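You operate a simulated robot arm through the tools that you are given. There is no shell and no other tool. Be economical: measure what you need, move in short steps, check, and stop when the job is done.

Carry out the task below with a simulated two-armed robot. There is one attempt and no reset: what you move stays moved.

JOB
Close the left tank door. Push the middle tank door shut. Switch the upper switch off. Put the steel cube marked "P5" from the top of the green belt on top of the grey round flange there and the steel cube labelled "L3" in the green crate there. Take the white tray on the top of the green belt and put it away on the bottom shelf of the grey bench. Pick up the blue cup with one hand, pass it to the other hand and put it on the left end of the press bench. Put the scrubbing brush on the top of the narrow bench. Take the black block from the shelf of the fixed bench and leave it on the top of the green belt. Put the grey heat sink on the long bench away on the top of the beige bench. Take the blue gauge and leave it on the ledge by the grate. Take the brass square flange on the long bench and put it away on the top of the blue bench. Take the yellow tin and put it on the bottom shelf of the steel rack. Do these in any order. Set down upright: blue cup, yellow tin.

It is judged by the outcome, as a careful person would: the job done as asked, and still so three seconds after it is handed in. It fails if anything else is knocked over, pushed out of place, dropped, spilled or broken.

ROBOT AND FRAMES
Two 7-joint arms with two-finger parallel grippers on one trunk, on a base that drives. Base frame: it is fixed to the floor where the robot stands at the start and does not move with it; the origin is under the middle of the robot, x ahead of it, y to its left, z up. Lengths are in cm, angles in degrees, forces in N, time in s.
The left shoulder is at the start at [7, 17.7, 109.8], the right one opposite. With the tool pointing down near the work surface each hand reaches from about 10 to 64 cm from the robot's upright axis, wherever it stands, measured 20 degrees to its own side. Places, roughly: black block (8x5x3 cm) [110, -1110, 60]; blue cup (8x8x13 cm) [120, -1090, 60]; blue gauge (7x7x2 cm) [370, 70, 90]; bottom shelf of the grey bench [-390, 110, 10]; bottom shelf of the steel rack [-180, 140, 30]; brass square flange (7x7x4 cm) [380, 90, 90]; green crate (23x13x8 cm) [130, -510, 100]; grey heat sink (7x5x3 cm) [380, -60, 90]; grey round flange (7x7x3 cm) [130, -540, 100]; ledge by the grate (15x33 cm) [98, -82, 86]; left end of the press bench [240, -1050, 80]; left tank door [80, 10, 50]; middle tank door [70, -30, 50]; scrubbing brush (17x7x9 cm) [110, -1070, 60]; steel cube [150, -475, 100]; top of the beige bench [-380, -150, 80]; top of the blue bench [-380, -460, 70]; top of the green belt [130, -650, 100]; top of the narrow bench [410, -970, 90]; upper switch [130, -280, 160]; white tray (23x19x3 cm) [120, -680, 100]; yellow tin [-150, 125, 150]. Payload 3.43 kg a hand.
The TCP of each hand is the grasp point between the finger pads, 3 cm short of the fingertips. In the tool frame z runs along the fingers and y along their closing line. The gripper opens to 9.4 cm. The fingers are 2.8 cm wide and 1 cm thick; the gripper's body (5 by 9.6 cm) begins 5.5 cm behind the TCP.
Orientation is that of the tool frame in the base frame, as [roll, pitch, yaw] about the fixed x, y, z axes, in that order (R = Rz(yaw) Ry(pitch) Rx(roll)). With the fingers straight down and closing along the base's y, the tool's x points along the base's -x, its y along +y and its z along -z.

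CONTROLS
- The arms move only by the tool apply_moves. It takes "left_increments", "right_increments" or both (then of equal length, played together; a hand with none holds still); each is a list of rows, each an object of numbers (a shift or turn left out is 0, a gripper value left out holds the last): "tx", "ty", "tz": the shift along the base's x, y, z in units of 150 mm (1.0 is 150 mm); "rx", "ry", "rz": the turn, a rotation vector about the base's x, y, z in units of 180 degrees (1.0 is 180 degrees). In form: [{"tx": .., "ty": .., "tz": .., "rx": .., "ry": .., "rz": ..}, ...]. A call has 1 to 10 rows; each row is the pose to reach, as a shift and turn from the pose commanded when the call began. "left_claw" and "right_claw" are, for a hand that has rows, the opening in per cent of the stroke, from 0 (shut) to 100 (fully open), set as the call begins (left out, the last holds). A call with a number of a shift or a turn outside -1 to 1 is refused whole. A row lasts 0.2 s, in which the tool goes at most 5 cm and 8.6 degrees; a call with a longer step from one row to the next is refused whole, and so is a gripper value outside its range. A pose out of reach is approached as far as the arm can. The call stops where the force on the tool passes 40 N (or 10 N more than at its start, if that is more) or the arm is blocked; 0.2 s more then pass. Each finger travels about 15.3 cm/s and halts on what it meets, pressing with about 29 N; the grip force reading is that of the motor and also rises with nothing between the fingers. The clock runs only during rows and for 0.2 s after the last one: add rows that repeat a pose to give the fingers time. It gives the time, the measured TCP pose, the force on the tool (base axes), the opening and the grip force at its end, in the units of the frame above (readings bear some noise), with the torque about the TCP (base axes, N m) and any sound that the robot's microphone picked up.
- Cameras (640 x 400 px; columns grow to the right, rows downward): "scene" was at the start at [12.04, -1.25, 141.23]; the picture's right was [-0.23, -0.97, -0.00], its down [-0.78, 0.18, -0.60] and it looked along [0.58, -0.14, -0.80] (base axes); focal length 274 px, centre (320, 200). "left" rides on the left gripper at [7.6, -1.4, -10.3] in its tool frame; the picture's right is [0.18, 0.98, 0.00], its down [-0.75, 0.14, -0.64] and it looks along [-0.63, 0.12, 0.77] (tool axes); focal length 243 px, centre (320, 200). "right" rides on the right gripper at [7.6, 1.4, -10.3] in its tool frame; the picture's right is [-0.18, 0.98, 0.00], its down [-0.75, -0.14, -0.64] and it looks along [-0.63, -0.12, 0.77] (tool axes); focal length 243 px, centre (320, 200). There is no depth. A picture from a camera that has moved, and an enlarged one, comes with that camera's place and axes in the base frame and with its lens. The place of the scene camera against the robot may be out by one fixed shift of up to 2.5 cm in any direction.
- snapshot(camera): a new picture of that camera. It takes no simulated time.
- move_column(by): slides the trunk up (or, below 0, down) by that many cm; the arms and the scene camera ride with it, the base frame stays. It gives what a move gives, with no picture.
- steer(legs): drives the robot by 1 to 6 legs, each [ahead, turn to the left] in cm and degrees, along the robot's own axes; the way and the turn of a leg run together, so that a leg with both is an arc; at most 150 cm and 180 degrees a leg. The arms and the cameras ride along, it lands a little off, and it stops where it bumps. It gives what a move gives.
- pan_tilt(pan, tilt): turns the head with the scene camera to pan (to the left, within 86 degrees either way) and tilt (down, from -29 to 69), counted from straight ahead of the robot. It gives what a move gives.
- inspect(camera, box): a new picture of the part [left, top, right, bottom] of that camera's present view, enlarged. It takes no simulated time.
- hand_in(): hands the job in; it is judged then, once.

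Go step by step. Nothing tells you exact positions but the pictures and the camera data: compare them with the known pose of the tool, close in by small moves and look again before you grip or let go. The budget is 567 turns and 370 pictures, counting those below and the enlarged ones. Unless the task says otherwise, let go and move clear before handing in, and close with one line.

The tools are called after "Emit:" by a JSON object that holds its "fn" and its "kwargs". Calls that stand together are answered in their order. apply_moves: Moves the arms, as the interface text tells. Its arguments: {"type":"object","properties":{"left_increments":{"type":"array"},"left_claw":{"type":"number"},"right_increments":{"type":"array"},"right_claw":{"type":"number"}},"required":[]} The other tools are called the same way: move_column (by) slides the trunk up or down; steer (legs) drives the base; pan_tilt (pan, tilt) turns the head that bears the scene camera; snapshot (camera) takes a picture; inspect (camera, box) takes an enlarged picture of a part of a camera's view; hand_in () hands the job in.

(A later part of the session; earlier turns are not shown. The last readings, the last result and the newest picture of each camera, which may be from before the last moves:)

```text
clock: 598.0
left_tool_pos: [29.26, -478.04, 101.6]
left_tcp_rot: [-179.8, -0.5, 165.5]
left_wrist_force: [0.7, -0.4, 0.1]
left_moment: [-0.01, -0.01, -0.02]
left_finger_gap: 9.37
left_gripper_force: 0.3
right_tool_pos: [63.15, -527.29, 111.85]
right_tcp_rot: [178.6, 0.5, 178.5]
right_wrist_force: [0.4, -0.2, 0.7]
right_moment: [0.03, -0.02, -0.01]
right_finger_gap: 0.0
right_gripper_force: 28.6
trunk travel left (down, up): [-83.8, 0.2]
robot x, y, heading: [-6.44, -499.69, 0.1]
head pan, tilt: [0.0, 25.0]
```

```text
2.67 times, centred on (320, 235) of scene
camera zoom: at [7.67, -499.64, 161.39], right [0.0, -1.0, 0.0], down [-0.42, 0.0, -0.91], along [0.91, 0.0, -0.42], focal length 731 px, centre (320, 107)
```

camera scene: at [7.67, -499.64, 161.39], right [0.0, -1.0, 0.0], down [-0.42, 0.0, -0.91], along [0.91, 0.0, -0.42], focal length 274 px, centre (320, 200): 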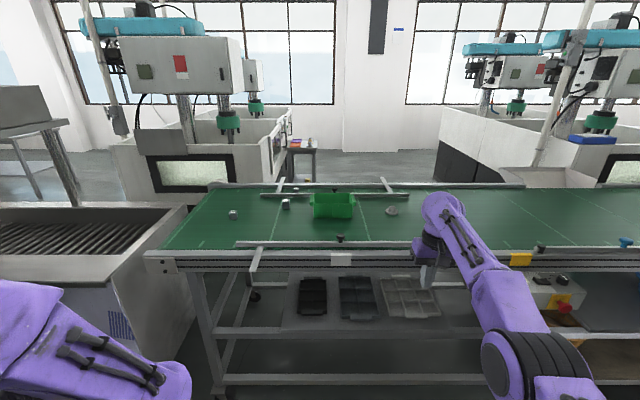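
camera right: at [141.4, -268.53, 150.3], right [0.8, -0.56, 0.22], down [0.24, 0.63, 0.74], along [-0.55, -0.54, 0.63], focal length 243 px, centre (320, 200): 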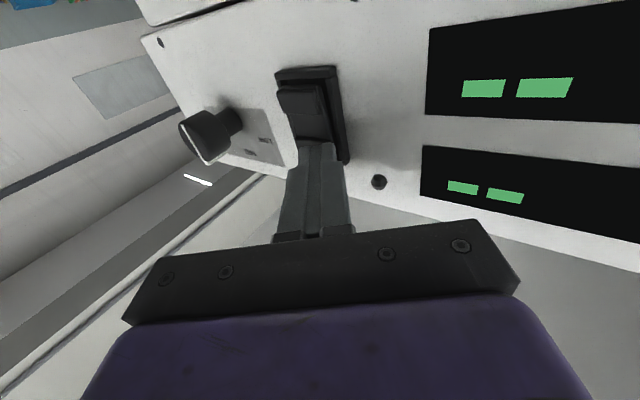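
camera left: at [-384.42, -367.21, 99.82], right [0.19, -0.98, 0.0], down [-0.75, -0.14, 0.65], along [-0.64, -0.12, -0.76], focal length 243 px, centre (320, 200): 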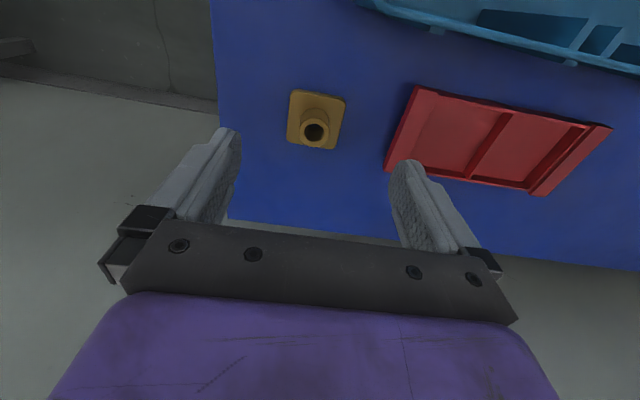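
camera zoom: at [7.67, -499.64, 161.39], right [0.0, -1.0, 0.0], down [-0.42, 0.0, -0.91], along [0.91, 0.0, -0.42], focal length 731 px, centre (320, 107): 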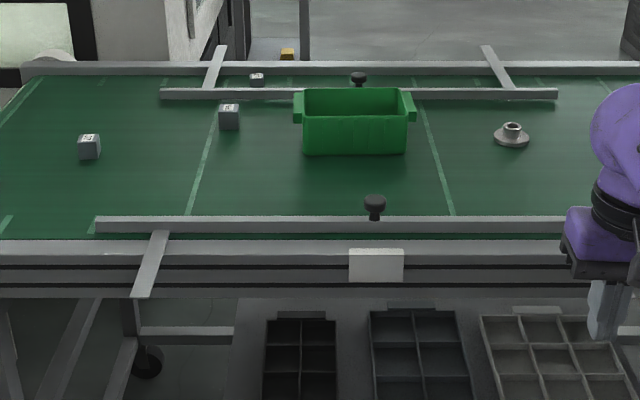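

Three cubes are visible; I need to read their labels. I draw the right hand in and drive up to the belt.

Emit:
{"fn": "apply_moves", "kwargs": {"right_increments": [{"tx": -0.3}, {"tx": -0.6}, {"tx": -0.9}, {"tx": -1.0}]}}

Emit:
{"fn": "steer", "kwargs": {"legs": [[62, 0]]}}

Emit:
{"fn": "pan_tilt", "kwargs": {"pan": 0, "tilt": 40}}

Emit:
{"fn": "snapshot", "kwargs": {"camera": "scene"}}

Emit:
{"fn": "inspect", "kwargs": {"camera": "scene", "box": [120, 110, 360, 260]}}

```text
clock: 599.0
left_tool_pos: [29.3, -478.15, 101.44]
left_tcp_rot: [-179.8, -0.6, 165.4]
left_wrist_force: [0.5, -0.3, -0.2]
left_moment: [0.02, 0.01, -0.03]
left_finger_gap: 9.41
left_gripper_force: 0.1
right_tool_pos: [63.03, -528.03, 112.85]
right_tcp_rot: [178.7, 0.4, 178.4]
right_wrist_force: [0.3, -0.7, 0.3]
right_moment: [-0.04, 0.02, 0.0]
right_finger_gap: 0.0
right_gripper_force: 28.7
right hand out of reach, approached as far as the arm can: row 1, 2, 3, 4
trunk travel left (down, up): [-83.8, 0.2]
robot x, y, heading: [-6.27, -499.94, 0.2]
head pan, tilt: [0.0, 25.0]
```

```text
clock: 602.5
left_tool_pos: [91.0, -477.7, 101.61]
left_tcp_rot: [-179.7, -0.6, 165.8]
left_wrist_force: [-0.4, 0.3, -0.2]
left_moment: [0.0, 0.01, -0.02]
left_finger_gap: 9.4
left_gripper_force: 0.0
right_tool_pos: [124.84, -527.46, 113.04]
right_tcp_rot: [178.7, 0.5, 178.7]
right_wrist_force: [0.4, -0.1, 0.4]
right_moment: [0.01, -0.04, -0.02]
right_finger_gap: 0.0
right_gripper_force: 29.4
trunk travel left (down, up): [-83.8, 0.2]
robot x, y, heading: [55.57, -500.0, 0.4]
head pan, tilt: [0.0, 25.0]
```

```text
clock: 603.3
left_tool_pos: [91.13, -477.75, 101.48]
left_tcp_rot: [-179.7, -0.7, 165.7]
left_wrist_force: [-0.7, -0.3, -0.6]
left_moment: [0.0, -0.02, 0.0]
left_finger_gap: 9.4
left_gripper_force: 0.2
right_tool_pos: [125.0, -527.52, 112.94]
right_tcp_rot: [178.7, 0.4, 178.7]
right_wrist_force: [1.0, 0.4, -0.1]
right_moment: [0.03, 0.01, -0.03]
right_finger_gap: 0.0
right_gripper_force: 28.9
trunk travel left (down, up): [-83.8, 0.2]
robot x, y, heading: [55.65, -499.78, 0.5]
head pan, tilt: [0.0, 40.0]
```

```text
281 pictures are left
camera scene: at [68.93, -499.41, 159.06], right [0.01, -1.0, 0.0], down [-0.64, 0.0, -0.77], along [0.77, 0.0, -0.64], focal length 274 px, centre (320, 200)
```

scene: 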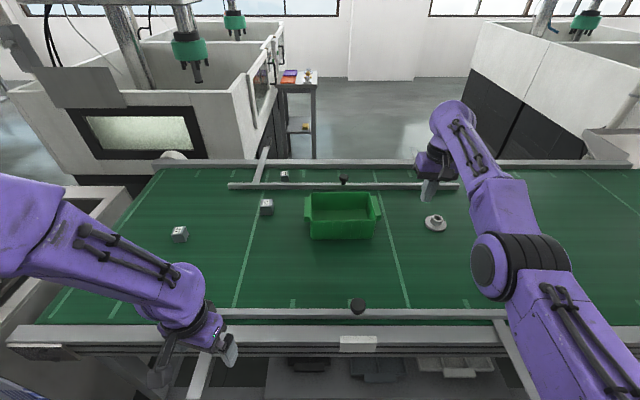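

```text
2.67 times, centred on (240, 185) of scene
camera zoom: at [68.93, -499.41, 159.06], right [0.01, -1.0, 0.0], down [-0.64, 0.0, -0.77], along [0.77, 0.0, -0.64], focal length 731 px, centre (533, 240)
```

zoom: 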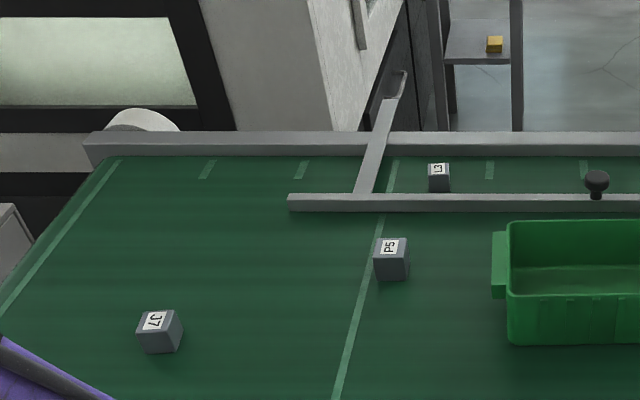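

The cubes read J7, P5 (middle) and L3 (behind the back rail). I raise and square the left hand, and drive a little closer.

Emit:
{"fn": "apply_moves", "kwargs": {"left_increments": [{"tz": 0.3, "rz": 0.04}, {"tz": 0.6, "rz": 0.08}, {"tz": 0.9, "rz": 0.08}], "left_claw": 100}}

Emit:
{"fn": "steer", "kwargs": {"legs": [[8, 0]]}}

Emit:
{"fn": "apply_moves", "kwargs": {"left_increments": [{"tx": 0.3, "ty": -0.05}, {"tx": 0.6, "ty": -0.1}, {"tx": 0.9, "ty": -0.15}, {"tx": 1.0, "ty": -0.2}]}}

Emit:
{"fn": "snapshot", "kwargs": {"camera": "left"}}

Emit:
{"fn": "snapshot", "kwargs": {"camera": "scene"}}

```text
clock: 604.1
left_tool_pos: [91.11, -476.84, 114.88]
left_tcp_rot: [-179.5, -0.5, -179.9]
left_wrist_force: [0.4, 1.6, 0.3]
left_moment: [-0.05, -0.01, -0.03]
left_finger_gap: 9.4
left_gripper_force: 0.0
left hand out of reach, approached as far as the arm can: row 2
right_tool_pos: [125.09, -526.66, 113.0]
right_tcp_rot: [179.0, 0.4, 178.7]
right_wrist_force: [-0.2, 1.7, -0.1]
right_moment: [-0.08, -0.01, -0.03]
right_finger_gap: 0.01
right_gripper_force: 29.5
trunk travel left (down, up): [-83.8, 0.2]
robot x, y, heading: [55.81, -499.92, 0.3]
head pan, tilt: [0.0, 40.0]
```

```text
clock: 605.2
left_tool_pos: [97.53, -477.54, 115.56]
left_tcp_rot: [-179.7, 0.0, -179.9]
left_wrist_force: [-1.2, -1.0, 1.0]
left_moment: [0.04, -0.09, 0.0]
left_finger_gap: 9.41
left_gripper_force: 0.0
right_tool_pos: [131.69, -527.4, 113.84]
right_tcp_rot: [178.7, 1.1, 178.6]
right_wrist_force: [-1.0, 0.6, 0.2]
right_moment: [-0.02, -0.1, 0.03]
right_finger_gap: 0.02
right_gripper_force: 28.7
trunk travel left (down, up): [-83.8, 0.2]
robot x, y, heading: [63.5, -499.99, 0.1]
head pan, tilt: [0.0, 40.0]
```

```text
clock: 606.2
left_tool_pos: [114.05, -480.62, 114.97]
left_tcp_rot: [-179.8, -0.7, -180.0]
left_wrist_force: [0.6, 0.3, 0.7]
left_moment: [0.01, -0.02, 0.0]
left_finger_gap: 9.42
left_gripper_force: 0.0
right_tool_pos: [132.98, -527.58, 112.86]
right_tcp_rot: [178.6, 0.6, 178.7]
right_wrist_force: [0.7, -0.2, -0.2]
right_moment: [0.0, 0.02, 0.06]
right_finger_gap: 0.03
right_gripper_force: 28.8
trunk travel left (down, up): [-83.8, 0.2]
robot x, y, heading: [63.69, -499.7, 0.5]
head pan, tilt: [0.0, 40.0]
```

```text
279 pictures are left
camera left: at [106.4, -482.03, 125.28], right [-0.18, 0.98, 0.0], down [0.76, 0.14, 0.63], along [0.62, 0.12, -0.77], focal length 243 px, centre (320, 200)
```

left: 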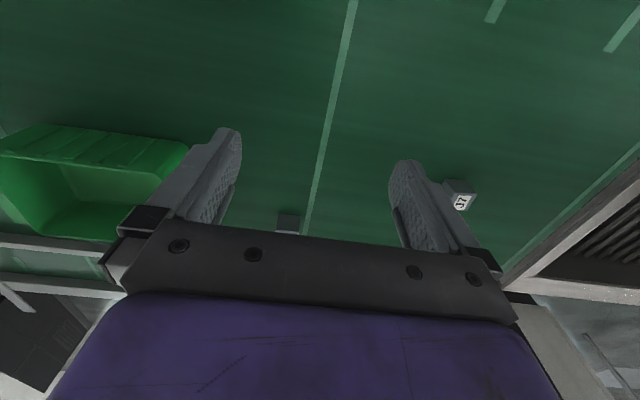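

```text
278 pictures are left
camera scene: at [77.02, -499.52, 159.03], right [0.01, -1.0, 0.0], down [-0.64, 0.0, -0.76], along [0.76, 0.01, -0.64], focal length 274 px, centre (320, 200)
```

scene: 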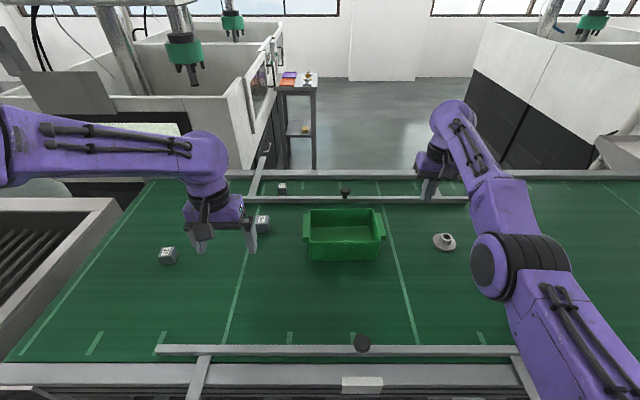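

P5 is at about (131.5, -481.7). I move the left hand over it and lower partway.

Emit:
{"fn": "apply_moves", "kwargs": {"left_increments": [{"tx": 0.3, "ty": -0.03}, {"tx": 0.6, "ty": -0.05}, {"tx": 0.9, "ty": -0.07}, {"tx": 1.0, "ty": -0.07, "tz": -0.2}]}}

Emit:
{"fn": "apply_moves", "kwargs": {"left_increments": [{"tx": 0.1, "tz": -0.1}, {"tx": 0.15, "tz": -0.2}, {"tx": 0.15, "tz": -0.2}]}}

Emit:
{"fn": "snapshot", "kwargs": {"camera": "left"}}

```text
clock: 607.2
left_tool_pos: [128.76, -481.66, 112.01]
left_tcp_rot: [-179.7, -0.7, 180.0]
left_wrist_force: [1.3, 0.3, -0.7]
left_moment: [0.0, 0.02, 0.02]
left_finger_gap: 9.42
left_gripper_force: 0.1
right_tool_pos: [133.11, -527.35, 112.95]
right_tcp_rot: [178.7, 0.6, 178.8]
right_wrist_force: [-0.1, 0.1, 0.7]
right_moment: [0.0, 0.01, -0.01]
right_finger_gap: 0.01
right_gripper_force: 28.7
trunk travel left (down, up): [-83.8, 0.2]
robot x, y, heading: [63.53, -500.04, 0.1]
head pan, tilt: [0.0, 40.0]
```

```text
clock: 608.0
left_tool_pos: [130.87, -481.64, 109.19]
left_tcp_rot: [-179.7, -0.5, -179.9]
left_wrist_force: [-0.2, 0.0, -0.4]
left_moment: [0.02, 0.01, -0.03]
left_finger_gap: 9.37
left_gripper_force: 0.1
right_tool_pos: [132.76, -527.5, 113.18]
right_tcp_rot: [178.7, 0.6, 178.7]
right_wrist_force: [0.0, 0.3, -0.1]
right_moment: [0.01, -0.06, -0.02]
right_finger_gap: 0.03
right_gripper_force: 29.1
trunk travel left (down, up): [-83.8, 0.2]
robot x, y, heading: [63.13, -499.99, 0.2]
head pan, tilt: [0.0, 40.0]
```

```text
277 pictures are left
camera left: at [123.29, -483.0, 119.38], right [-0.19, 0.98, 0.0], down [0.76, 0.15, 0.63], along [0.62, 0.12, -0.77], focal length 243 px, centre (320, 200)
```

left: 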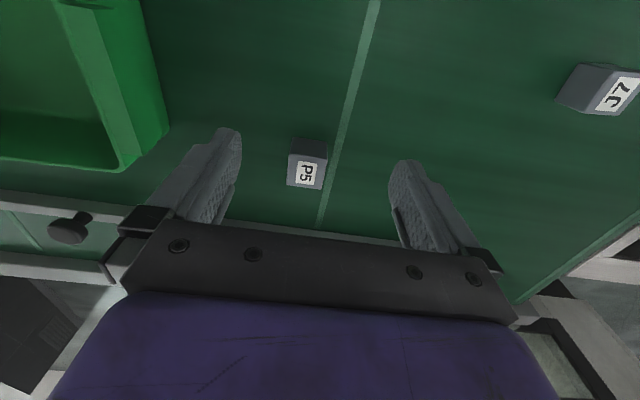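

P5's centre is at about (135, -482), 3.4 cm wide. I tilt the hand 15° to reach it and lower around it.

Emit:
{"fn": "apply_moves", "kwargs": {"left_increments": [{"tx": 0.1, "ry": -0.042}, {"tx": 0.25, "ry": -0.083, "ty": -0.03}, {"tx": 0.25, "ry": -0.083, "ty": -0.03, "tz": -0.2}, {"tx": 0.25, "ry": -0.083, "ty": -0.03, "tz": -0.42}, {"tx": 0.25, "ry": -0.083, "ty": -0.03, "tz": -0.42}]}}

Emit:
{"fn": "snapshot", "kwargs": {"camera": "left"}}

```text
clock: 609.2
left_tool_pos: [134.58, -482.06, 102.86]
left_tcp_rot: [-179.7, 14.5, -179.9]
left_wrist_force: [0.1, 0.3, 0.2]
left_moment: [0.0, 0.0, 0.01]
left_finger_gap: 9.4
left_gripper_force: 0.1
right_tool_pos: [132.7, -527.57, 113.2]
right_tcp_rot: [178.7, 0.6, 178.7]
right_wrist_force: [-0.8, 0.1, 0.6]
right_moment: [-0.01, -0.02, 0.0]
right_finger_gap: 0.0
right_gripper_force: 28.6
trunk travel left (down, up): [-83.8, 0.2]
robot x, y, heading: [63.66, -500.09, 0.4]
head pan, tilt: [0.0, 40.0]
```

```text
276 pictures are left
camera left: at [124.61, -483.38, 110.79], right [-0.18, 0.98, -0.05], down [0.57, 0.14, 0.81], along [0.8, 0.12, -0.59], focal length 243 px, centre (320, 200)
```

left: 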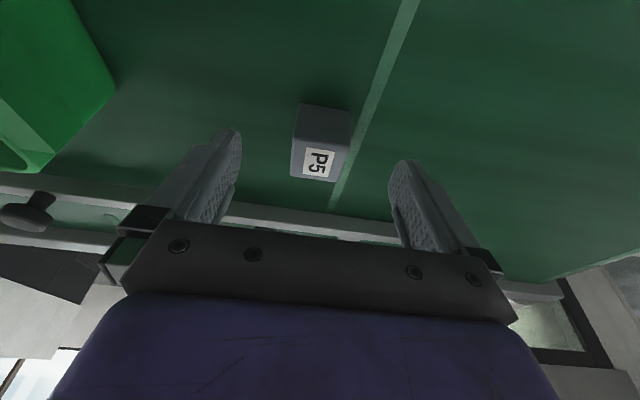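

Emit:
{"fn": "apply_moves", "kwargs": {"left_increments": [{"tz": -0.04}, {"tz": -0.08}, {"tz": -0.09}]}}

Emit:
{"fn": "apply_moves", "kwargs": {"left_increments": [{"tz": 0}, {"tz": 0}, {"tz": 0}, {"tz": 0}], "left_claw": 0}}

Emit:
{"fn": "snapshot", "kwargs": {"camera": "left"}}

```text
clock: 610.0
left_tool_pos: [134.7, -482.11, 101.52]
left_tcp_rot: [-179.7, 14.4, -179.9]
left_wrist_force: [-0.3, -0.3, 1.5]
left_moment: [0.04, 0.0, -0.01]
left_finger_gap: 9.39
left_gripper_force: 0.0
right_tool_pos: [132.93, -527.5, 113.11]
right_tcp_rot: [178.7, 0.6, 178.8]
right_wrist_force: [0.7, -0.2, -1.2]
right_moment: [0.02, 0.02, -0.01]
right_finger_gap: 0.0
right_gripper_force: 28.6
trunk travel left (down, up): [-83.8, 0.2]
robot x, y, heading: [63.3, -499.77, 0.2]
head pan, tilt: [0.0, 40.0]
```

```text
clock: 611.0
left_tool_pos: [134.76, -481.94, 101.47]
left_tcp_rot: [-179.8, 14.5, -179.9]
left_wrist_force: [1.1, 1.8, 0.6]
left_moment: [0.03, -0.05, 0.09]
left_finger_gap: 3.76
left_gripper_force: 28.8
right_tool_pos: [132.99, -527.31, 113.04]
right_tcp_rot: [178.8, 0.6, 178.6]
right_wrist_force: [0.9, 0.9, 0.2]
right_moment: [0.01, 0.0, 0.01]
right_finger_gap: 0.01
right_gripper_force: 28.6
trunk travel left (down, up): [-83.8, 0.2]
robot x, y, heading: [63.7, -500.06, 0.3]
head pan, tilt: [0.0, 40.0]
```

```text
275 pictures are left
camera left: at [124.74, -483.34, 109.45], right [-0.18, 0.98, -0.05], down [0.57, 0.15, 0.81], along [0.8, 0.12, -0.59], focal length 243 px, centre (320, 200)
```

left: 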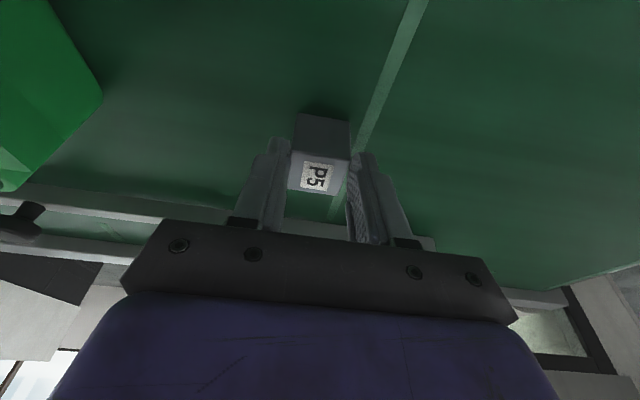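

P5 is gripped. I lift it, back off slightly, and turn right toward the flange.

Emit:
{"fn": "apply_moves", "kwargs": {"left_increments": [{"tz": 0.3}, {"tz": 0.6}, {"tz": 0.8}, {"tz": 0.9, "tx": -0.3}, {"tz": 0.9, "tx": -0.6}]}}

Emit:
{"fn": "steer", "kwargs": {"legs": [[-9, 0], [0, -48]]}}

Emit:
{"fn": "pan_tilt", "kwargs": {"pan": 25, "tilt": 45}}

Emit:
{"fn": "snapshot", "kwargs": {"camera": "scene"}}

Emit:
{"fn": "snapshot", "kwargs": {"camera": "left"}}

```text
clock: 612.2
left_tool_pos: [125.39, -481.99, 115.08]
left_tcp_rot: [-179.7, 14.5, -179.9]
left_wrist_force: [-1.1, 0.1, -3.7]
left_moment: [0.01, 0.08, -0.02]
left_finger_gap: 3.77
left_gripper_force: 29.1
right_tool_pos: [132.58, -527.35, 113.28]
right_tcp_rot: [178.7, 0.8, 178.7]
right_wrist_force: [-0.5, -0.1, -0.2]
right_moment: [0.0, -0.02, -0.02]
right_finger_gap: 0.0
right_gripper_force: 29.0
trunk travel left (down, up): [-83.8, 0.2]
robot x, y, heading: [63.18, -499.57, 0.2]
head pan, tilt: [0.0, 40.0]
```

```text
clock: 615.4
left_tool_pos: [109.53, -534.37, 114.91]
left_tcp_rot: [-179.8, 14.5, 132.1]
left_wrist_force: [-0.7, 0.7, -4.5]
left_moment: [0.08, 0.06, -0.03]
left_finger_gap: 3.75
left_gripper_force: 29.3
right_tool_pos: [80.48, -570.06, 112.99]
right_tcp_rot: [178.7, 0.5, 130.7]
right_wrist_force: [-0.5, -0.5, -0.4]
right_moment: [0.0, 0.01, 0.01]
right_finger_gap: 0.01
right_gripper_force: 29.3
trunk travel left (down, up): [-83.8, 0.2]
robot x, y, heading: [54.73, -499.87, -47.8]
head pan, tilt: [0.0, 40.0]
```

```text
clock: 616.3
left_tool_pos: [109.47, -534.39, 114.94]
left_tcp_rot: [-179.7, 14.4, 132.0]
left_wrist_force: [0.5, -0.8, -4.1]
left_moment: [0.03, 0.05, 0.02]
left_finger_gap: 3.77
left_gripper_force: 29.4
right_tool_pos: [80.52, -569.97, 113.03]
right_tcp_rot: [178.7, 0.5, 130.8]
right_wrist_force: [0.4, 0.2, 0.6]
right_moment: [0.0, 0.0, -0.03]
right_finger_gap: 0.02
right_gripper_force: 29.2
trunk travel left (down, up): [-83.8, 0.2]
robot x, y, heading: [54.87, -499.69, -47.8]
head pan, tilt: [25.0, 45.0]
```

```text
274 pictures are left
camera scene: at [65.17, -506.4, 158.32], right [-0.39, -0.92, 0.0], down [-0.65, 0.27, -0.71], along [0.65, -0.27, -0.71], focal length 274 px, centre (320, 200)
```

scene: 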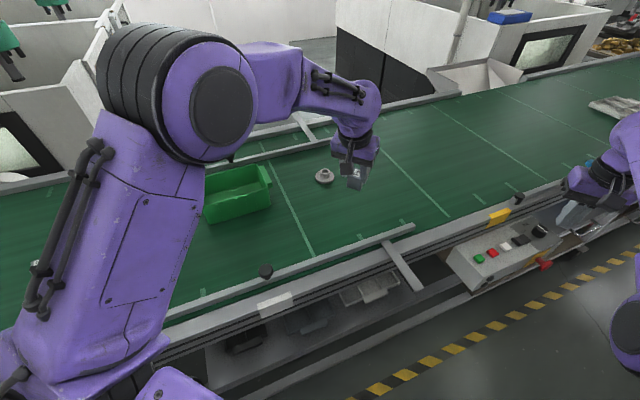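

```text
273 pictures are left
camera left: at [101.76, -527.9, 122.88], right [0.61, 0.79, -0.05], down [0.49, -0.33, 0.81], along [0.62, -0.52, -0.59], focal length 243 px, centre (320, 200)
```

left: 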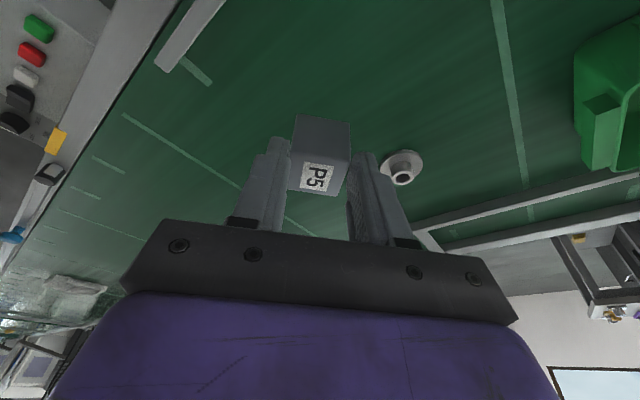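

The flange hub is at about (126.3, -534.4). I nudge the base ahead, and bring the cube over the hub.

Emit:
{"fn": "steer", "kwargs": {"legs": [[8, 0]]}}

Emit:
{"fn": "snapshot", "kwargs": {"camera": "left"}}

```text
clock: 617.4
left_tool_pos: [114.36, -539.78, 115.36]
left_tcp_rot: [-179.8, 14.9, 132.1]
left_wrist_force: [1.3, -1.2, -3.7]
left_moment: [0.23, 0.14, -0.03]
left_finger_gap: 3.73
left_gripper_force: 29.2
right_tool_pos: [85.63, -575.76, 111.54]
right_tcp_rot: [178.5, -2.2, 130.8]
right_wrist_force: [1.1, -1.0, -0.6]
right_moment: [0.12, 0.08, 0.0]
right_finger_gap: 0.02
right_gripper_force: 29.1
trunk travel left (down, up): [-83.8, 0.2]
robot x, y, heading: [60.1, -505.85, -47.7]
head pan, tilt: [25.0, 45.0]
```

```text
272 pictures are left
camera left: at [106.53, -533.2, 123.21], right [0.61, 0.79, -0.05], down [0.49, -0.32, 0.81], along [0.63, -0.52, -0.58], focal length 243 px, centre (320, 200)
```

left: 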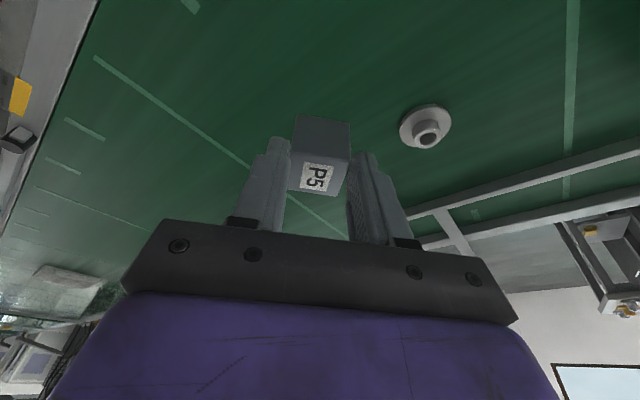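

Emit:
{"fn": "apply_moves", "kwargs": {"left_increments": [{"tx": 0.25, "ty": 0.07}, {"tx": 0.5, "ty": 0.14}, {"tx": 0.75, "ty": 0.2, "tz": -0.1}, {"tx": 0.75, "ty": 0.2, "tz": -0.1}]}}

Emit:
{"fn": "snapshot", "kwargs": {"camera": "left"}}

Emit:
{"fn": "inspect", "kwargs": {"camera": "scene", "box": [240, 100, 440, 225]}}

```text
clock: 618.4
left_tool_pos: [125.15, -536.04, 114.01]
left_tcp_rot: [-179.7, 15.1, 132.1]
left_wrist_force: [0.7, 0.1, -4.9]
left_moment: [0.08, 0.06, 0.01]
left_finger_gap: 3.79
left_gripper_force: 28.9
right_tool_pos: [85.35, -575.27, 111.86]
right_tcp_rot: [178.5, -2.2, 130.8]
right_wrist_force: [-0.9, -0.5, -0.8]
right_moment: [-0.02, -0.01, -0.01]
right_finger_gap: 0.0
right_gripper_force: 29.1
trunk travel left (down, up): [-83.8, 0.2]
robot x, y, heading: [59.63, -505.91, -47.5]
head pan, tilt: [25.0, 45.0]
```

```text
271 pictures are left
camera left: at [117.44, -529.63, 121.91], right [0.61, 0.79, -0.05], down [0.48, -0.32, 0.82], along [0.63, -0.52, -0.58], focal length 243 px, centre (320, 200)
```

left: 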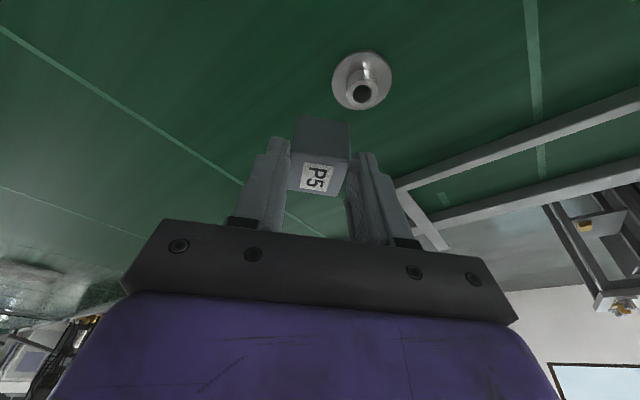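

```text
3.20 times, centred on (340, 162) of scene
camera zoom: at [70.57, -512.32, 158.33], right [-0.38, -0.92, 0.0], down [-0.65, 0.27, -0.71], along [0.65, -0.27, -0.71], focal length 877 px, centre (256, 320)
```

zoom: 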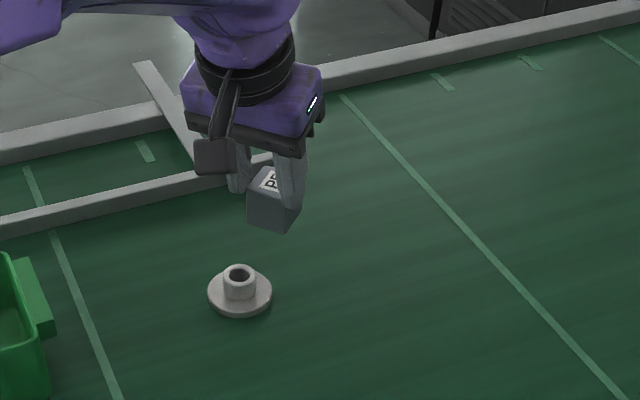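

The cube hangs further below the fingertips than assumed (belt ≈96.6), so the hub is near (129.8, -535.5). I move over it and lower partway to check.

Emit:
{"fn": "apply_moves", "kwargs": {"left_increments": [{"tx": 0.13, "ty": 0.05, "tz": -0.1}, {"tx": 0.26, "ty": 0.09, "tz": -0.25}, {"tx": 0.26, "ty": 0.09, "tz": -0.38}, {"tx": 0.26, "ty": 0.09, "tz": -0.38}]}}

Emit:
{"fn": "snapshot", "kwargs": {"camera": "left"}}

Emit:
{"fn": "inspect", "kwargs": {"camera": "scene", "box": [260, 120, 400, 207]}}

```text
clock: 619.4
left_tool_pos: [129.13, -534.59, 108.45]
left_tcp_rot: [-179.8, 15.2, 132.1]
left_wrist_force: [0.0, 0.1, -3.7]
left_moment: [0.05, 0.06, -0.02]
left_finger_gap: 3.76
left_gripper_force: 29.2
right_tool_pos: [85.26, -575.27, 111.81]
right_tcp_rot: [178.4, -2.3, 130.8]
right_wrist_force: [-0.3, -0.2, -0.6]
right_moment: [-0.04, 0.01, -0.01]
right_finger_gap: 0.0
right_gripper_force: 29.0
trunk travel left (down, up): [-83.8, 0.2]
robot x, y, heading: [60.03, -505.98, -47.6]
head pan, tilt: [25.0, 45.0]
```

```text
269 pictures are left
camera left: at [121.28, -528.21, 116.26], right [0.61, 0.79, -0.05], down [0.48, -0.32, 0.82], along [0.63, -0.52, -0.58], focal length 243 px, centre (320, 200)
```

left: 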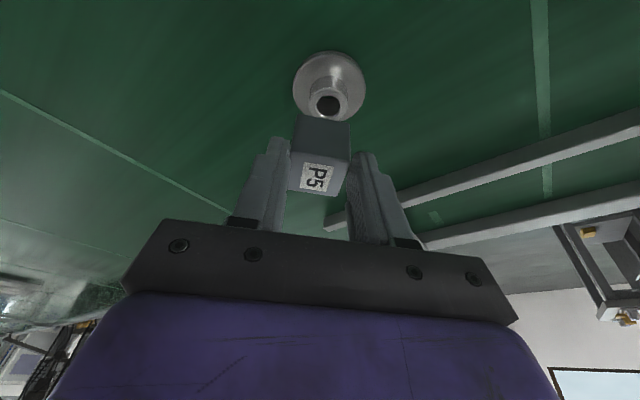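

```text
4.57 times, centred on (330, 164) of scene
camera zoom: at [70.55, -512.23, 158.34], right [-0.38, -0.92, 0.0], down [-0.65, 0.27, -0.71], along [0.65, -0.27, -0.71], focal length 1253 px, centre (274, 367)
```

zoom: 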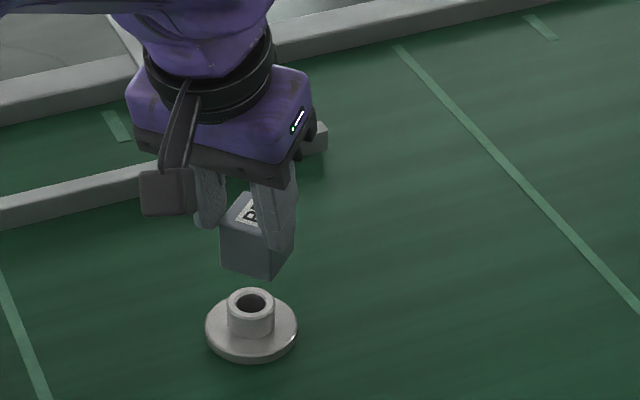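

Hub and cube line up along both views. I lower most of the way and look again.

Emit:
{"fn": "apply_moves", "kwargs": {"left_increments": [{"tz": -0.06, "tx": 0.01, "ty": 0.02}, {"tz": -0.12, "tx": 0.01, "ty": 0.02}, {"tz": -0.18, "tx": 0.01, "ty": 0.02}]}}

Emit:
{"fn": "snapshot", "kwargs": {"camera": "left"}}

Emit:
{"fn": "inspect", "kwargs": {"camera": "scene", "box": [260, 120, 400, 207]}}

```text
clock: 620.2
left_tool_pos: [129.4, -534.58, 105.62]
left_tcp_rot: [-179.7, 15.1, 132.1]
left_wrist_force: [0.7, 0.2, -5.0]
left_moment: [0.1, 0.05, -0.02]
left_finger_gap: 3.78
left_gripper_force: 28.7
right_tool_pos: [85.41, -575.37, 111.91]
right_tcp_rot: [178.7, -2.3, 130.8]
right_wrist_force: [0.5, 0.9, -0.4]
right_moment: [-0.01, -0.01, 0.0]
right_finger_gap: 0.0
right_gripper_force: 28.6
trunk travel left (down, up): [-83.8, 0.2]
robot x, y, heading: [59.59, -506.13, -47.5]
head pan, tilt: [25.0, 45.0]
```

```text
267 pictures are left
camera left: at [121.53, -528.01, 113.51], right [0.61, 0.79, -0.05], down [0.48, -0.32, 0.81], along [0.63, -0.52, -0.58], focal length 243 px, centre (320, 200)
```

left: 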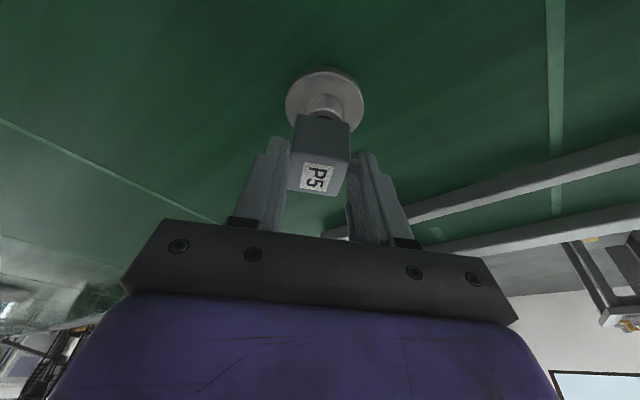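

```text
4.57 times, centred on (330, 164) of scene
camera zoom: at [70.68, -512.34, 158.32], right [-0.38, -0.92, 0.0], down [-0.65, 0.27, -0.71], along [0.65, -0.27, -0.71], focal length 1253 px, centre (274, 367)
```

zoom: 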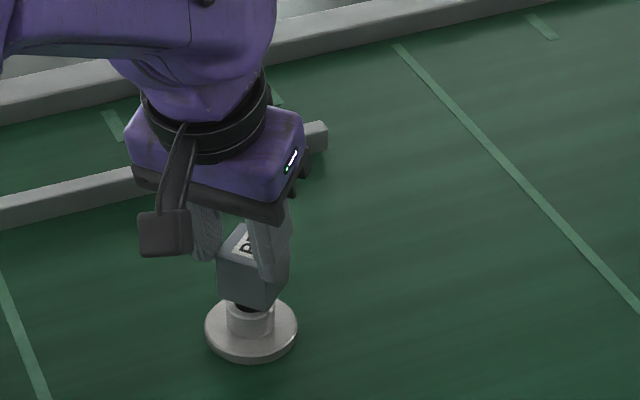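

Emit:
{"fn": "apply_moves", "kwargs": {"left_increments": [{"tz": -0.03}, {"tz": -0.06}, {"tz": -0.08}, {"tz": -0.1}, {"tz": -0.12}, {"tz": -0.14}]}}

Emit:
{"fn": "inspect", "kwargs": {"camera": "scene", "box": [260, 120, 400, 207]}}

Emit:
{"fn": "snapshot", "kwargs": {"camera": "left"}}

```text
clock: 621.6
left_tool_pos: [129.15, -534.45, 104.07]
left_tcp_rot: [-179.8, 15.5, 132.1]
left_wrist_force: [4.9, 0.3, 22.5]
left_moment: [-0.04, -0.33, 0.13]
left_finger_gap: 3.78
left_gripper_force: 29.4
right_tool_pos: [85.03, -575.19, 112.05]
right_tcp_rot: [178.4, -2.2, 131.0]
right_wrist_force: [-0.5, 0.2, -0.4]
right_moment: [0.03, -0.01, 0.0]
right_finger_gap: 0.0
right_gripper_force: 29.0
trunk travel left (down, up): [-83.8, 0.2]
robot x, y, heading: [59.92, -505.77, -47.5]
head pan, tilt: [25.0, 45.0]
```

```text
4.57 times, centred on (330, 164) of scene
camera zoom: at [70.24, -512.11, 158.39], right [-0.38, -0.92, 0.0], down [-0.65, 0.27, -0.71], along [0.65, -0.27, -0.71], focal length 1253 px, centre (274, 367)
```

zoom: 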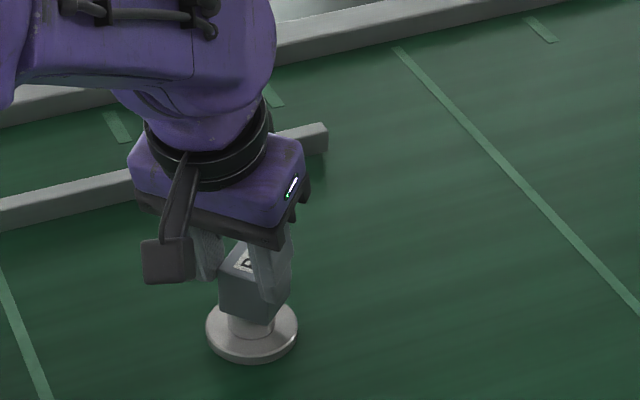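

```text
264 pictures are left
camera left: at [121.3, -527.91, 111.82], right [0.61, 0.79, -0.05], down [0.48, -0.31, 0.82], along [0.63, -0.53, -0.57], focal length 243 px, centre (320, 200)
```

left: 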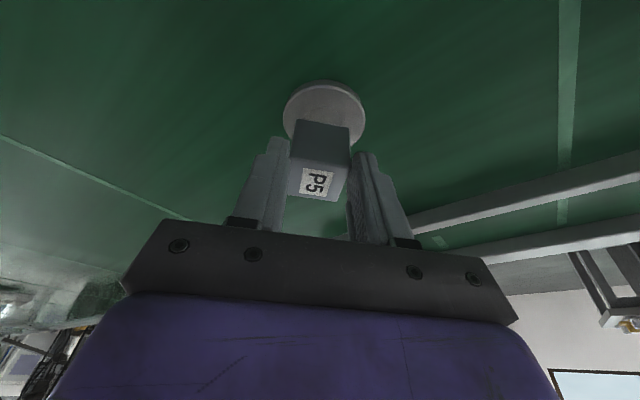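

The cube sits centred on the hub. I release it and lift straight off.

Emit:
{"fn": "apply_moves", "kwargs": {"left_increments": [{"tz": 0.035}, {"tz": 0.035}, {"tz": 0.035}, {"tz": 0.035}], "left_claw": 100}}

Emit:
{"fn": "apply_moves", "kwargs": {"left_increments": [{"tz": 0.15, "tx": -0.02, "ty": 0.02}, {"tz": 0.3, "tx": -0.05, "ty": 0.05}, {"tz": 0.6, "tx": -0.1, "ty": 0.1}, {"tz": 0.9, "tx": -0.2, "ty": 0.2}]}}

Emit:
{"fn": "inspect", "kwargs": {"camera": "scene", "box": [260, 120, 400, 207]}}

```text
clock: 622.6
left_tool_pos: [129.19, -534.56, 104.12]
left_tcp_rot: [-179.7, 15.1, 132.1]
left_wrist_force: [0.0, -0.1, -0.2]
left_moment: [0.0, 0.02, -0.02]
left_finger_gap: 9.41
left_gripper_force: 0.2
right_tool_pos: [85.33, -575.31, 111.84]
right_tcp_rot: [178.6, -2.1, 130.8]
right_wrist_force: [0.0, -0.1, 0.1]
right_moment: [0.03, 0.0, 0.0]
right_finger_gap: 0.01
right_gripper_force: 29.0
trunk travel left (down, up): [-83.8, 0.2]
robot x, y, heading: [59.64, -505.94, -47.5]
head pan, tilt: [25.0, 45.0]
```

```text
clock: 623.6
left_tool_pos: [125.95, -531.51, 117.72]
left_tcp_rot: [-179.7, 15.2, 132.2]
left_wrist_force: [-0.5, -0.3, 0.2]
left_moment: [-0.02, 0.04, -0.02]
left_finger_gap: 9.42
left_gripper_force: 0.0
right_tool_pos: [85.05, -575.18, 111.97]
right_tcp_rot: [178.5, -2.1, 130.8]
right_wrist_force: [-0.4, 0.5, 0.3]
right_moment: [-0.03, 0.0, 0.01]
right_finger_gap: 0.0
right_gripper_force: 28.9
trunk travel left (down, up): [-83.8, 0.2]
robot x, y, heading: [60.01, -506.04, -47.8]
head pan, tilt: [25.0, 45.0]
```

```text
4.57 times, centred on (330, 164) of scene
camera zoom: at [70.26, -512.09, 158.36], right [-0.38, -0.92, 0.0], down [-0.65, 0.27, -0.71], along [0.65, -0.27, -0.71], focal length 1253 px, centre (274, 367)
```

zoom: 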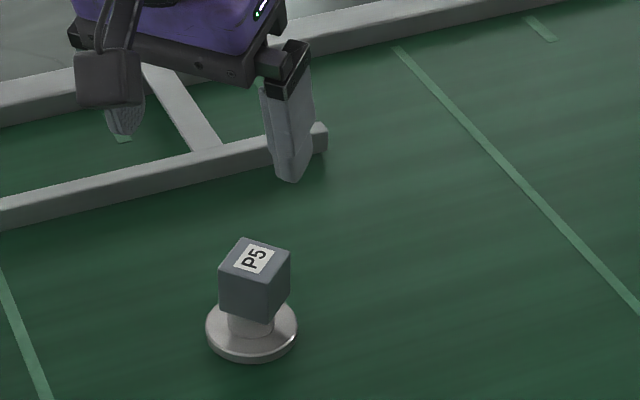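

P5 stands on the flange. Now L3: it's behind the back rail at about (153.8, -486). I turn back square to the belt and creep closer for reach.

Emit:
{"fn": "steer", "kwargs": {"legs": [[-6, 0], [0, 47.7]]}}

Emit:
{"fn": "steer", "kwargs": {"legs": [[11, 0]]}}

Emit:
{"fn": "pan_tilt", "kwargs": {"pan": 5, "tilt": 40}}

Emit:
{"fn": "snapshot", "kwargs": {"camera": "scene"}}

```text
clock: 626.7
left_tool_pos: [119.38, -469.74, 117.57]
left_tcp_rot: [-179.7, 15.2, 179.9]
left_wrist_force: [-0.6, 1.4, -0.4]
left_moment: [0.01, -0.01, 0.01]
left_finger_gap: 9.4
left_gripper_force: 0.1
right_tool_pos: [124.21, -529.31, 111.72]
right_tcp_rot: [178.4, -2.4, 178.7]
right_wrist_force: [0.2, 0.3, -0.3]
right_moment: [-0.01, -0.01, -0.03]
right_finger_gap: 0.01
right_gripper_force: 28.7
trunk travel left (down, up): [-83.8, 0.2]
robot x, y, heading: [55.86, -501.39, 0.3]
head pan, tilt: [25.0, 45.0]
```

```text
clock: 627.9
left_tool_pos: [129.22, -469.6, 118.39]
left_tcp_rot: [-179.7, 15.8, -179.9]
left_wrist_force: [-1.0, 0.0, 0.8]
left_moment: [-0.01, -0.01, 0.0]
left_finger_gap: 9.4
left_gripper_force: 0.0
right_tool_pos: [134.09, -529.25, 112.28]
right_tcp_rot: [178.4, -2.4, 178.7]
right_wrist_force: [-1.2, -0.4, 1.0]
right_moment: [-0.02, -0.07, -0.03]
right_finger_gap: 0.01
right_gripper_force: 28.5
trunk travel left (down, up): [-83.8, 0.2]
robot x, y, heading: [66.88, -501.58, 0.3]
head pan, tilt: [25.0, 45.0]
```

```text
clock: 628.8
left_tool_pos: [130.43, -469.66, 117.7]
left_tcp_rot: [-179.7, 15.2, 180.0]
left_wrist_force: [0.4, 0.1, -0.5]
left_moment: [0.03, 0.01, -0.03]
left_finger_gap: 9.42
left_gripper_force: 0.3
right_tool_pos: [135.13, -529.24, 111.27]
right_tcp_rot: [178.3, -3.1, 178.6]
right_wrist_force: [0.2, 0.1, 0.3]
right_moment: [0.01, 0.04, -0.03]
right_finger_gap: 0.0
right_gripper_force: 29.1
trunk travel left (down, up): [-83.8, 0.2]
robot x, y, heading: [66.85, -501.21, 0.7]
head pan, tilt: [5.0, 40.0]
```

```text
262 pictures are left
camera scene: at [80.29, -500.19, 159.04], right [0.09, -1.0, 0.0], down [-0.64, -0.06, -0.77], along [0.76, 0.07, -0.64], focal length 274 px, centre (320, 200)
```

scene: 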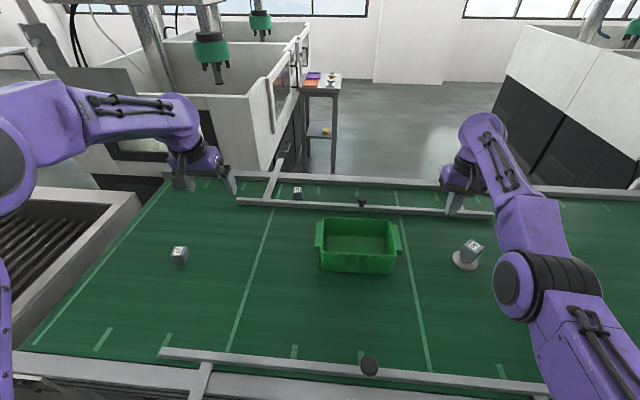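

The base is close enough now. I tilt the left hand to about 40° and bring it over L3.

Emit:
{"fn": "apply_moves", "kwargs": {"left_increments": [{"ty": -0.3, "ry": -0.045}, {"ty": -0.6, "ry": -0.09}, {"ty": -0.9, "ry": -0.135}, {"ty": -1.0, "tx": 0.25, "ry": -0.135}, {"ty": -1.0, "tx": 0.5, "ry": -0.135}, {"ty": -1.0, "tx": 0.8, "ry": -0.135}], "left_claw": 65}}

Emit:
{"fn": "snapshot", "kwargs": {"camera": "left"}}

Emit:
{"fn": "snapshot", "kwargs": {"camera": "scene"}}

```text
clock: 630.2
left_tool_pos: [142.51, -484.65, 117.53]
left_tcp_rot: [-179.7, 39.5, -180.0]
left_wrist_force: [0.5, -1.4, 1.0]
left_moment: [0.03, 0.0, -0.02]
left_finger_gap: 6.1
left_gripper_force: 0.1
right_tool_pos: [135.36, -529.21, 111.29]
right_tcp_rot: [178.4, -3.2, 178.8]
right_wrist_force: [-0.1, 0.7, 0.2]
right_moment: [0.0, 0.05, 0.03]
right_finger_gap: 0.02
right_gripper_force: 28.7
trunk travel left (down, up): [-83.8, 0.2]
robot x, y, heading: [66.66, -501.59, 0.3]
head pan, tilt: [5.0, 40.0]
```

```text
261 pictures are left
camera left: at [129.99, -485.91, 120.52], right [-0.14, 0.98, -0.12], down [0.17, 0.14, 0.97], along [0.97, 0.11, -0.19], focal length 243 px, centre (320, 200)
```

left: 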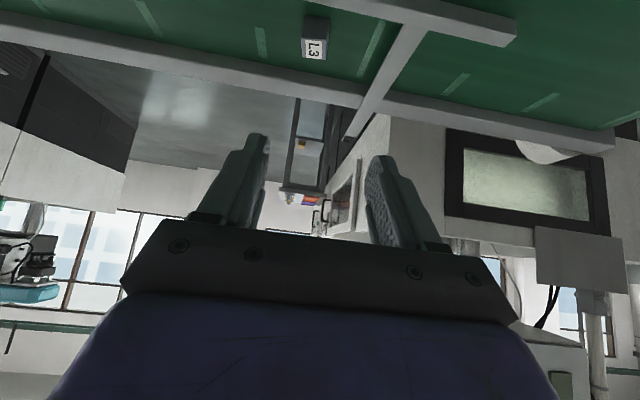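

```text
260 pictures are left
camera scene: at [80.42, -500.22, 159.03], right [0.09, -1.0, 0.0], down [-0.64, -0.06, -0.76], along [0.76, 0.07, -0.64], focal length 274 px, centre (320, 200)
```

scene: 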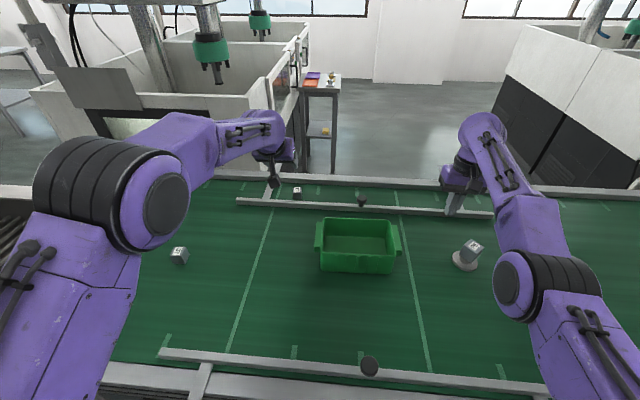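

Emit:
{"fn": "apply_moves", "kwargs": {"left_increments": [{"tx": 0.2, "ty": -0.04, "tz": -0.1}, {"tx": 0.4, "ty": -0.08, "tz": -0.3}, {"tx": 0.5, "ty": -0.08, "tz": -0.55}, {"tx": 0.5, "ty": -0.08, "tz": -0.65}]}}

Emit:
{"fn": "snapshot", "kwargs": {"camera": "left"}}

Emit:
{"fn": "inspect", "kwargs": {"camera": "scene", "box": [220, 130, 380, 230]}}

```text
clock: 631.2
left_tool_pos: [148.0, -484.85, 108.6]
left_tcp_rot: [-179.9, 39.7, 179.9]
left_wrist_force: [0.6, 0.7, 0.3]
left_moment: [0.0, 0.03, 0.02]
left_finger_gap: 6.11
left_gripper_force: 0.1
left hand out of reach, approached as far as the arm can: row 2, 3, 4
right_tool_pos: [135.0, -529.24, 111.49]
right_tcp_rot: [178.4, -3.0, 178.8]
right_wrist_force: [0.2, 0.5, 0.2]
right_moment: [-0.02, 0.01, 0.01]
right_finger_gap: 0.0
right_gripper_force: 28.3
trunk travel left (down, up): [-83.8, 0.2]
robot x, y, heading: [67.01, -501.2, 0.2]
head pan, tilt: [5.0, 40.0]
```

```text
259 pictures are left
camera left: at [135.58, -486.15, 111.59], right [-0.14, 0.98, -0.12], down [0.17, 0.14, 0.97], along [0.98, 0.11, -0.19], focal length 243 px, centre (320, 200)
```

left: 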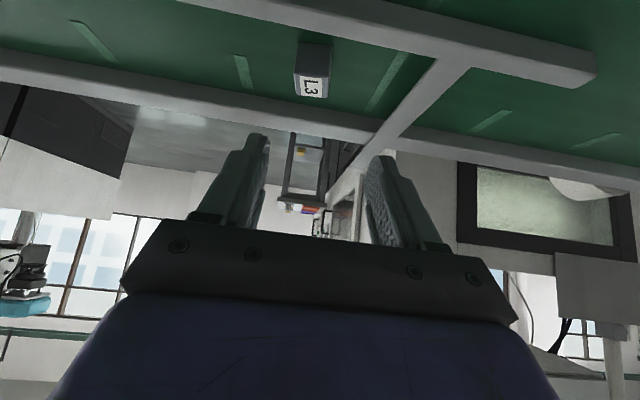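

```text
4.00 times, centred on (300, 180) of scene
camera zoom: at [80.15, -500.26, 159.06], right [0.09, -1.0, 0.0], down [-0.64, -0.06, -0.77], along [0.76, 0.07, -0.64], focal length 1097 px, centre (400, 280)
```

zoom: 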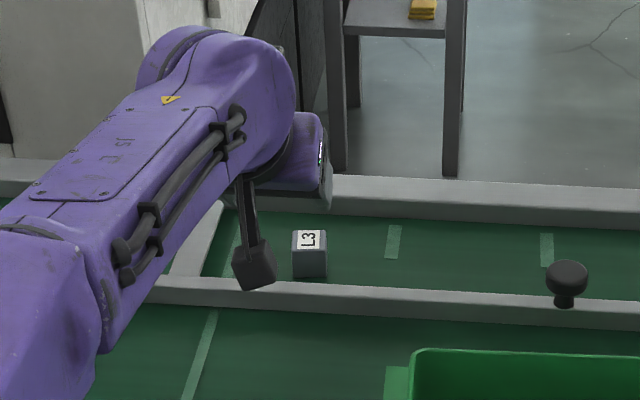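

The arm is at its limit; I tilt a bit more and nudge the base 2.5 cm ahead.

Emit:
{"fn": "apply_moves", "kwargs": {"left_increments": [{"ry": -0.03, "tz": 0.05}, {"ry": -0.058, "tz": 0.05}]}}

Emit:
{"fn": "steer", "kwargs": {"legs": [[2.5, 0]]}}

Emit:
{"fn": "apply_moves", "kwargs": {"left_increments": [{"tx": 0.05, "ty": -0.06, "tz": -0.1}, {"tx": 0.05, "ty": -0.06, "tz": -0.25}]}}

Emit:
{"fn": "snapshot", "kwargs": {"camera": "left"}}

```text
clock: 631.8
left_tool_pos: [148.02, -484.86, 109.38]
left_tcp_rot: [-179.8, 50.0, -179.9]
left_wrist_force: [0.2, -0.6, -0.6]
left_moment: [0.0, 0.01, 0.04]
left_finger_gap: 6.11
left_gripper_force: 0.0
right_tool_pos: [135.04, -529.25, 111.56]
right_tcp_rot: [178.4, -3.0, 178.6]
right_wrist_force: [-0.3, -1.0, -1.1]
right_moment: [-0.02, -0.01, -0.02]
right_finger_gap: 0.0
right_gripper_force: 28.0
trunk travel left (down, up): [-83.8, 0.2]
robot x, y, heading: [67.16, -501.23, 0.5]
head pan, tilt: [5.0, 40.0]
```

```text
clock: 632.6
left_tool_pos: [149.06, -484.87, 109.35]
left_tcp_rot: [-179.7, 50.1, -179.9]
left_wrist_force: [-0.1, -1.0, -0.6]
left_moment: [-0.06, 0.01, 0.0]
left_finger_gap: 6.12
left_gripper_force: 0.0
right_tool_pos: [136.05, -529.25, 111.38]
right_tcp_rot: [178.4, -3.0, 178.8]
right_wrist_force: [-0.2, 0.0, -0.5]
right_moment: [0.02, 0.0, -0.01]
right_finger_gap: 0.0
right_gripper_force: 28.9
trunk travel left (down, up): [-83.8, 0.2]
robot x, y, heading: [67.69, -501.26, -0.1]
head pan, tilt: [5.0, 40.0]
stopped in leg 1: the robot was blocked; the commanded pose is now the measured one
```

```text
clock: 633.2
left_tool_pos: [149.87, -485.71, 105.72]
left_tcp_rot: [-179.6, 50.2, -180.0]
left_wrist_force: [0.4, 0.5, -0.1]
left_moment: [0.0, -0.03, 0.01]
left_finger_gap: 6.11
left_gripper_force: 0.0
right_tool_pos: [136.12, -529.27, 111.39]
right_tcp_rot: [178.4, -3.1, 178.8]
right_wrist_force: [-0.2, 0.7, -0.5]
right_moment: [-0.02, 0.03, 0.0]
right_finger_gap: 0.0
right_gripper_force: 29.0
trunk travel left (down, up): [-83.8, 0.2]
robot x, y, heading: [67.78, -501.3, 0.4]
head pan, tilt: [5.0, 40.0]
```

```text
257 pictures are left
camera left: at [137.02, -487.05, 106.31], right [-0.11, 0.98, -0.14], down [-0.01, 0.14, 0.99], along [0.99, 0.11, -0.01], focal length 243 px, centre (320, 200)
```

left: 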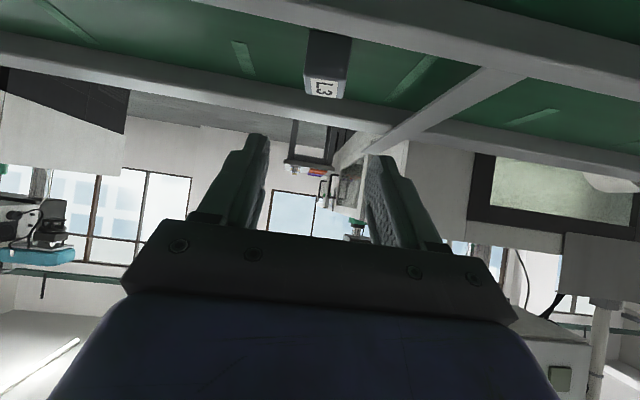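

The base is as near as it goes. I lower the left hand in steps over L3.

Emit:
{"fn": "apply_moves", "kwargs": {"left_increments": [{"tz": -0.08, "ty": 0.02}, {"tz": -0.15, "ty": 0.02}, {"tz": -0.22, "ty": 0.02}]}}

Emit:
{"fn": "snapshot", "kwargs": {"camera": "left"}}

Emit:
{"fn": "inspect", "kwargs": {"camera": "scene", "box": [220, 130, 380, 230]}}

```text
clock: 634.0
left_tool_pos: [149.69, -485.43, 102.38]
left_tcp_rot: [-179.7, 50.2, -180.0]
left_wrist_force: [-0.5, 0.4, -0.7]
left_moment: [-0.01, -0.08, 0.02]
left_finger_gap: 6.07
left_gripper_force: 0.0
right_tool_pos: [135.88, -529.17, 111.47]
right_tcp_rot: [178.4, -3.2, 178.8]
right_wrist_force: [-0.2, 0.6, -0.4]
right_moment: [-0.03, -0.02, 0.0]
right_finger_gap: 0.0
right_gripper_force: 29.2
trunk travel left (down, up): [-83.8, 0.2]
robot x, y, heading: [67.99, -501.36, 0.3]
head pan, tilt: [5.0, 40.0]
```

```text
256 pictures are left
camera left: at [136.96, -486.78, 103.06], right [-0.11, 0.98, -0.14], down [-0.01, 0.14, 0.99], along [0.99, 0.11, -0.01], focal length 243 px, centre (320, 200)
```

left: 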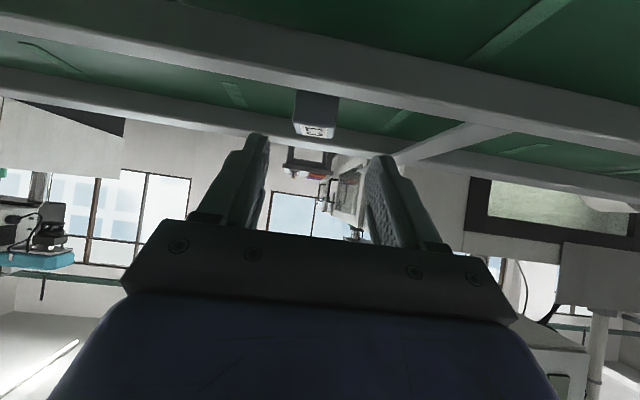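

```text
4.00 times, centred on (300, 180) of scene
camera zoom: at [81.1, -500.24, 159.06], right [0.09, -1.0, 0.0], down [-0.64, -0.06, -0.77], along [0.76, 0.07, -0.64], focal length 1097 px, centre (400, 280)
```

zoom: 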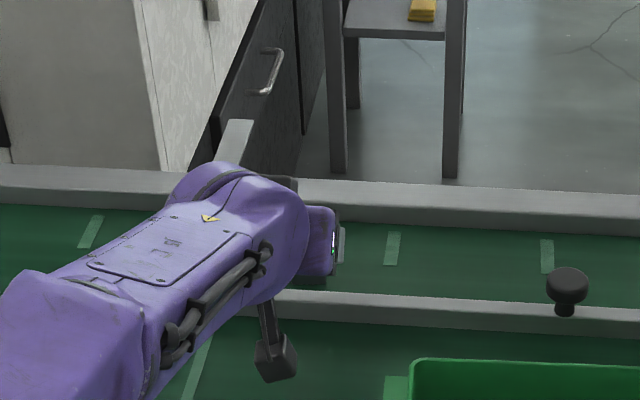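

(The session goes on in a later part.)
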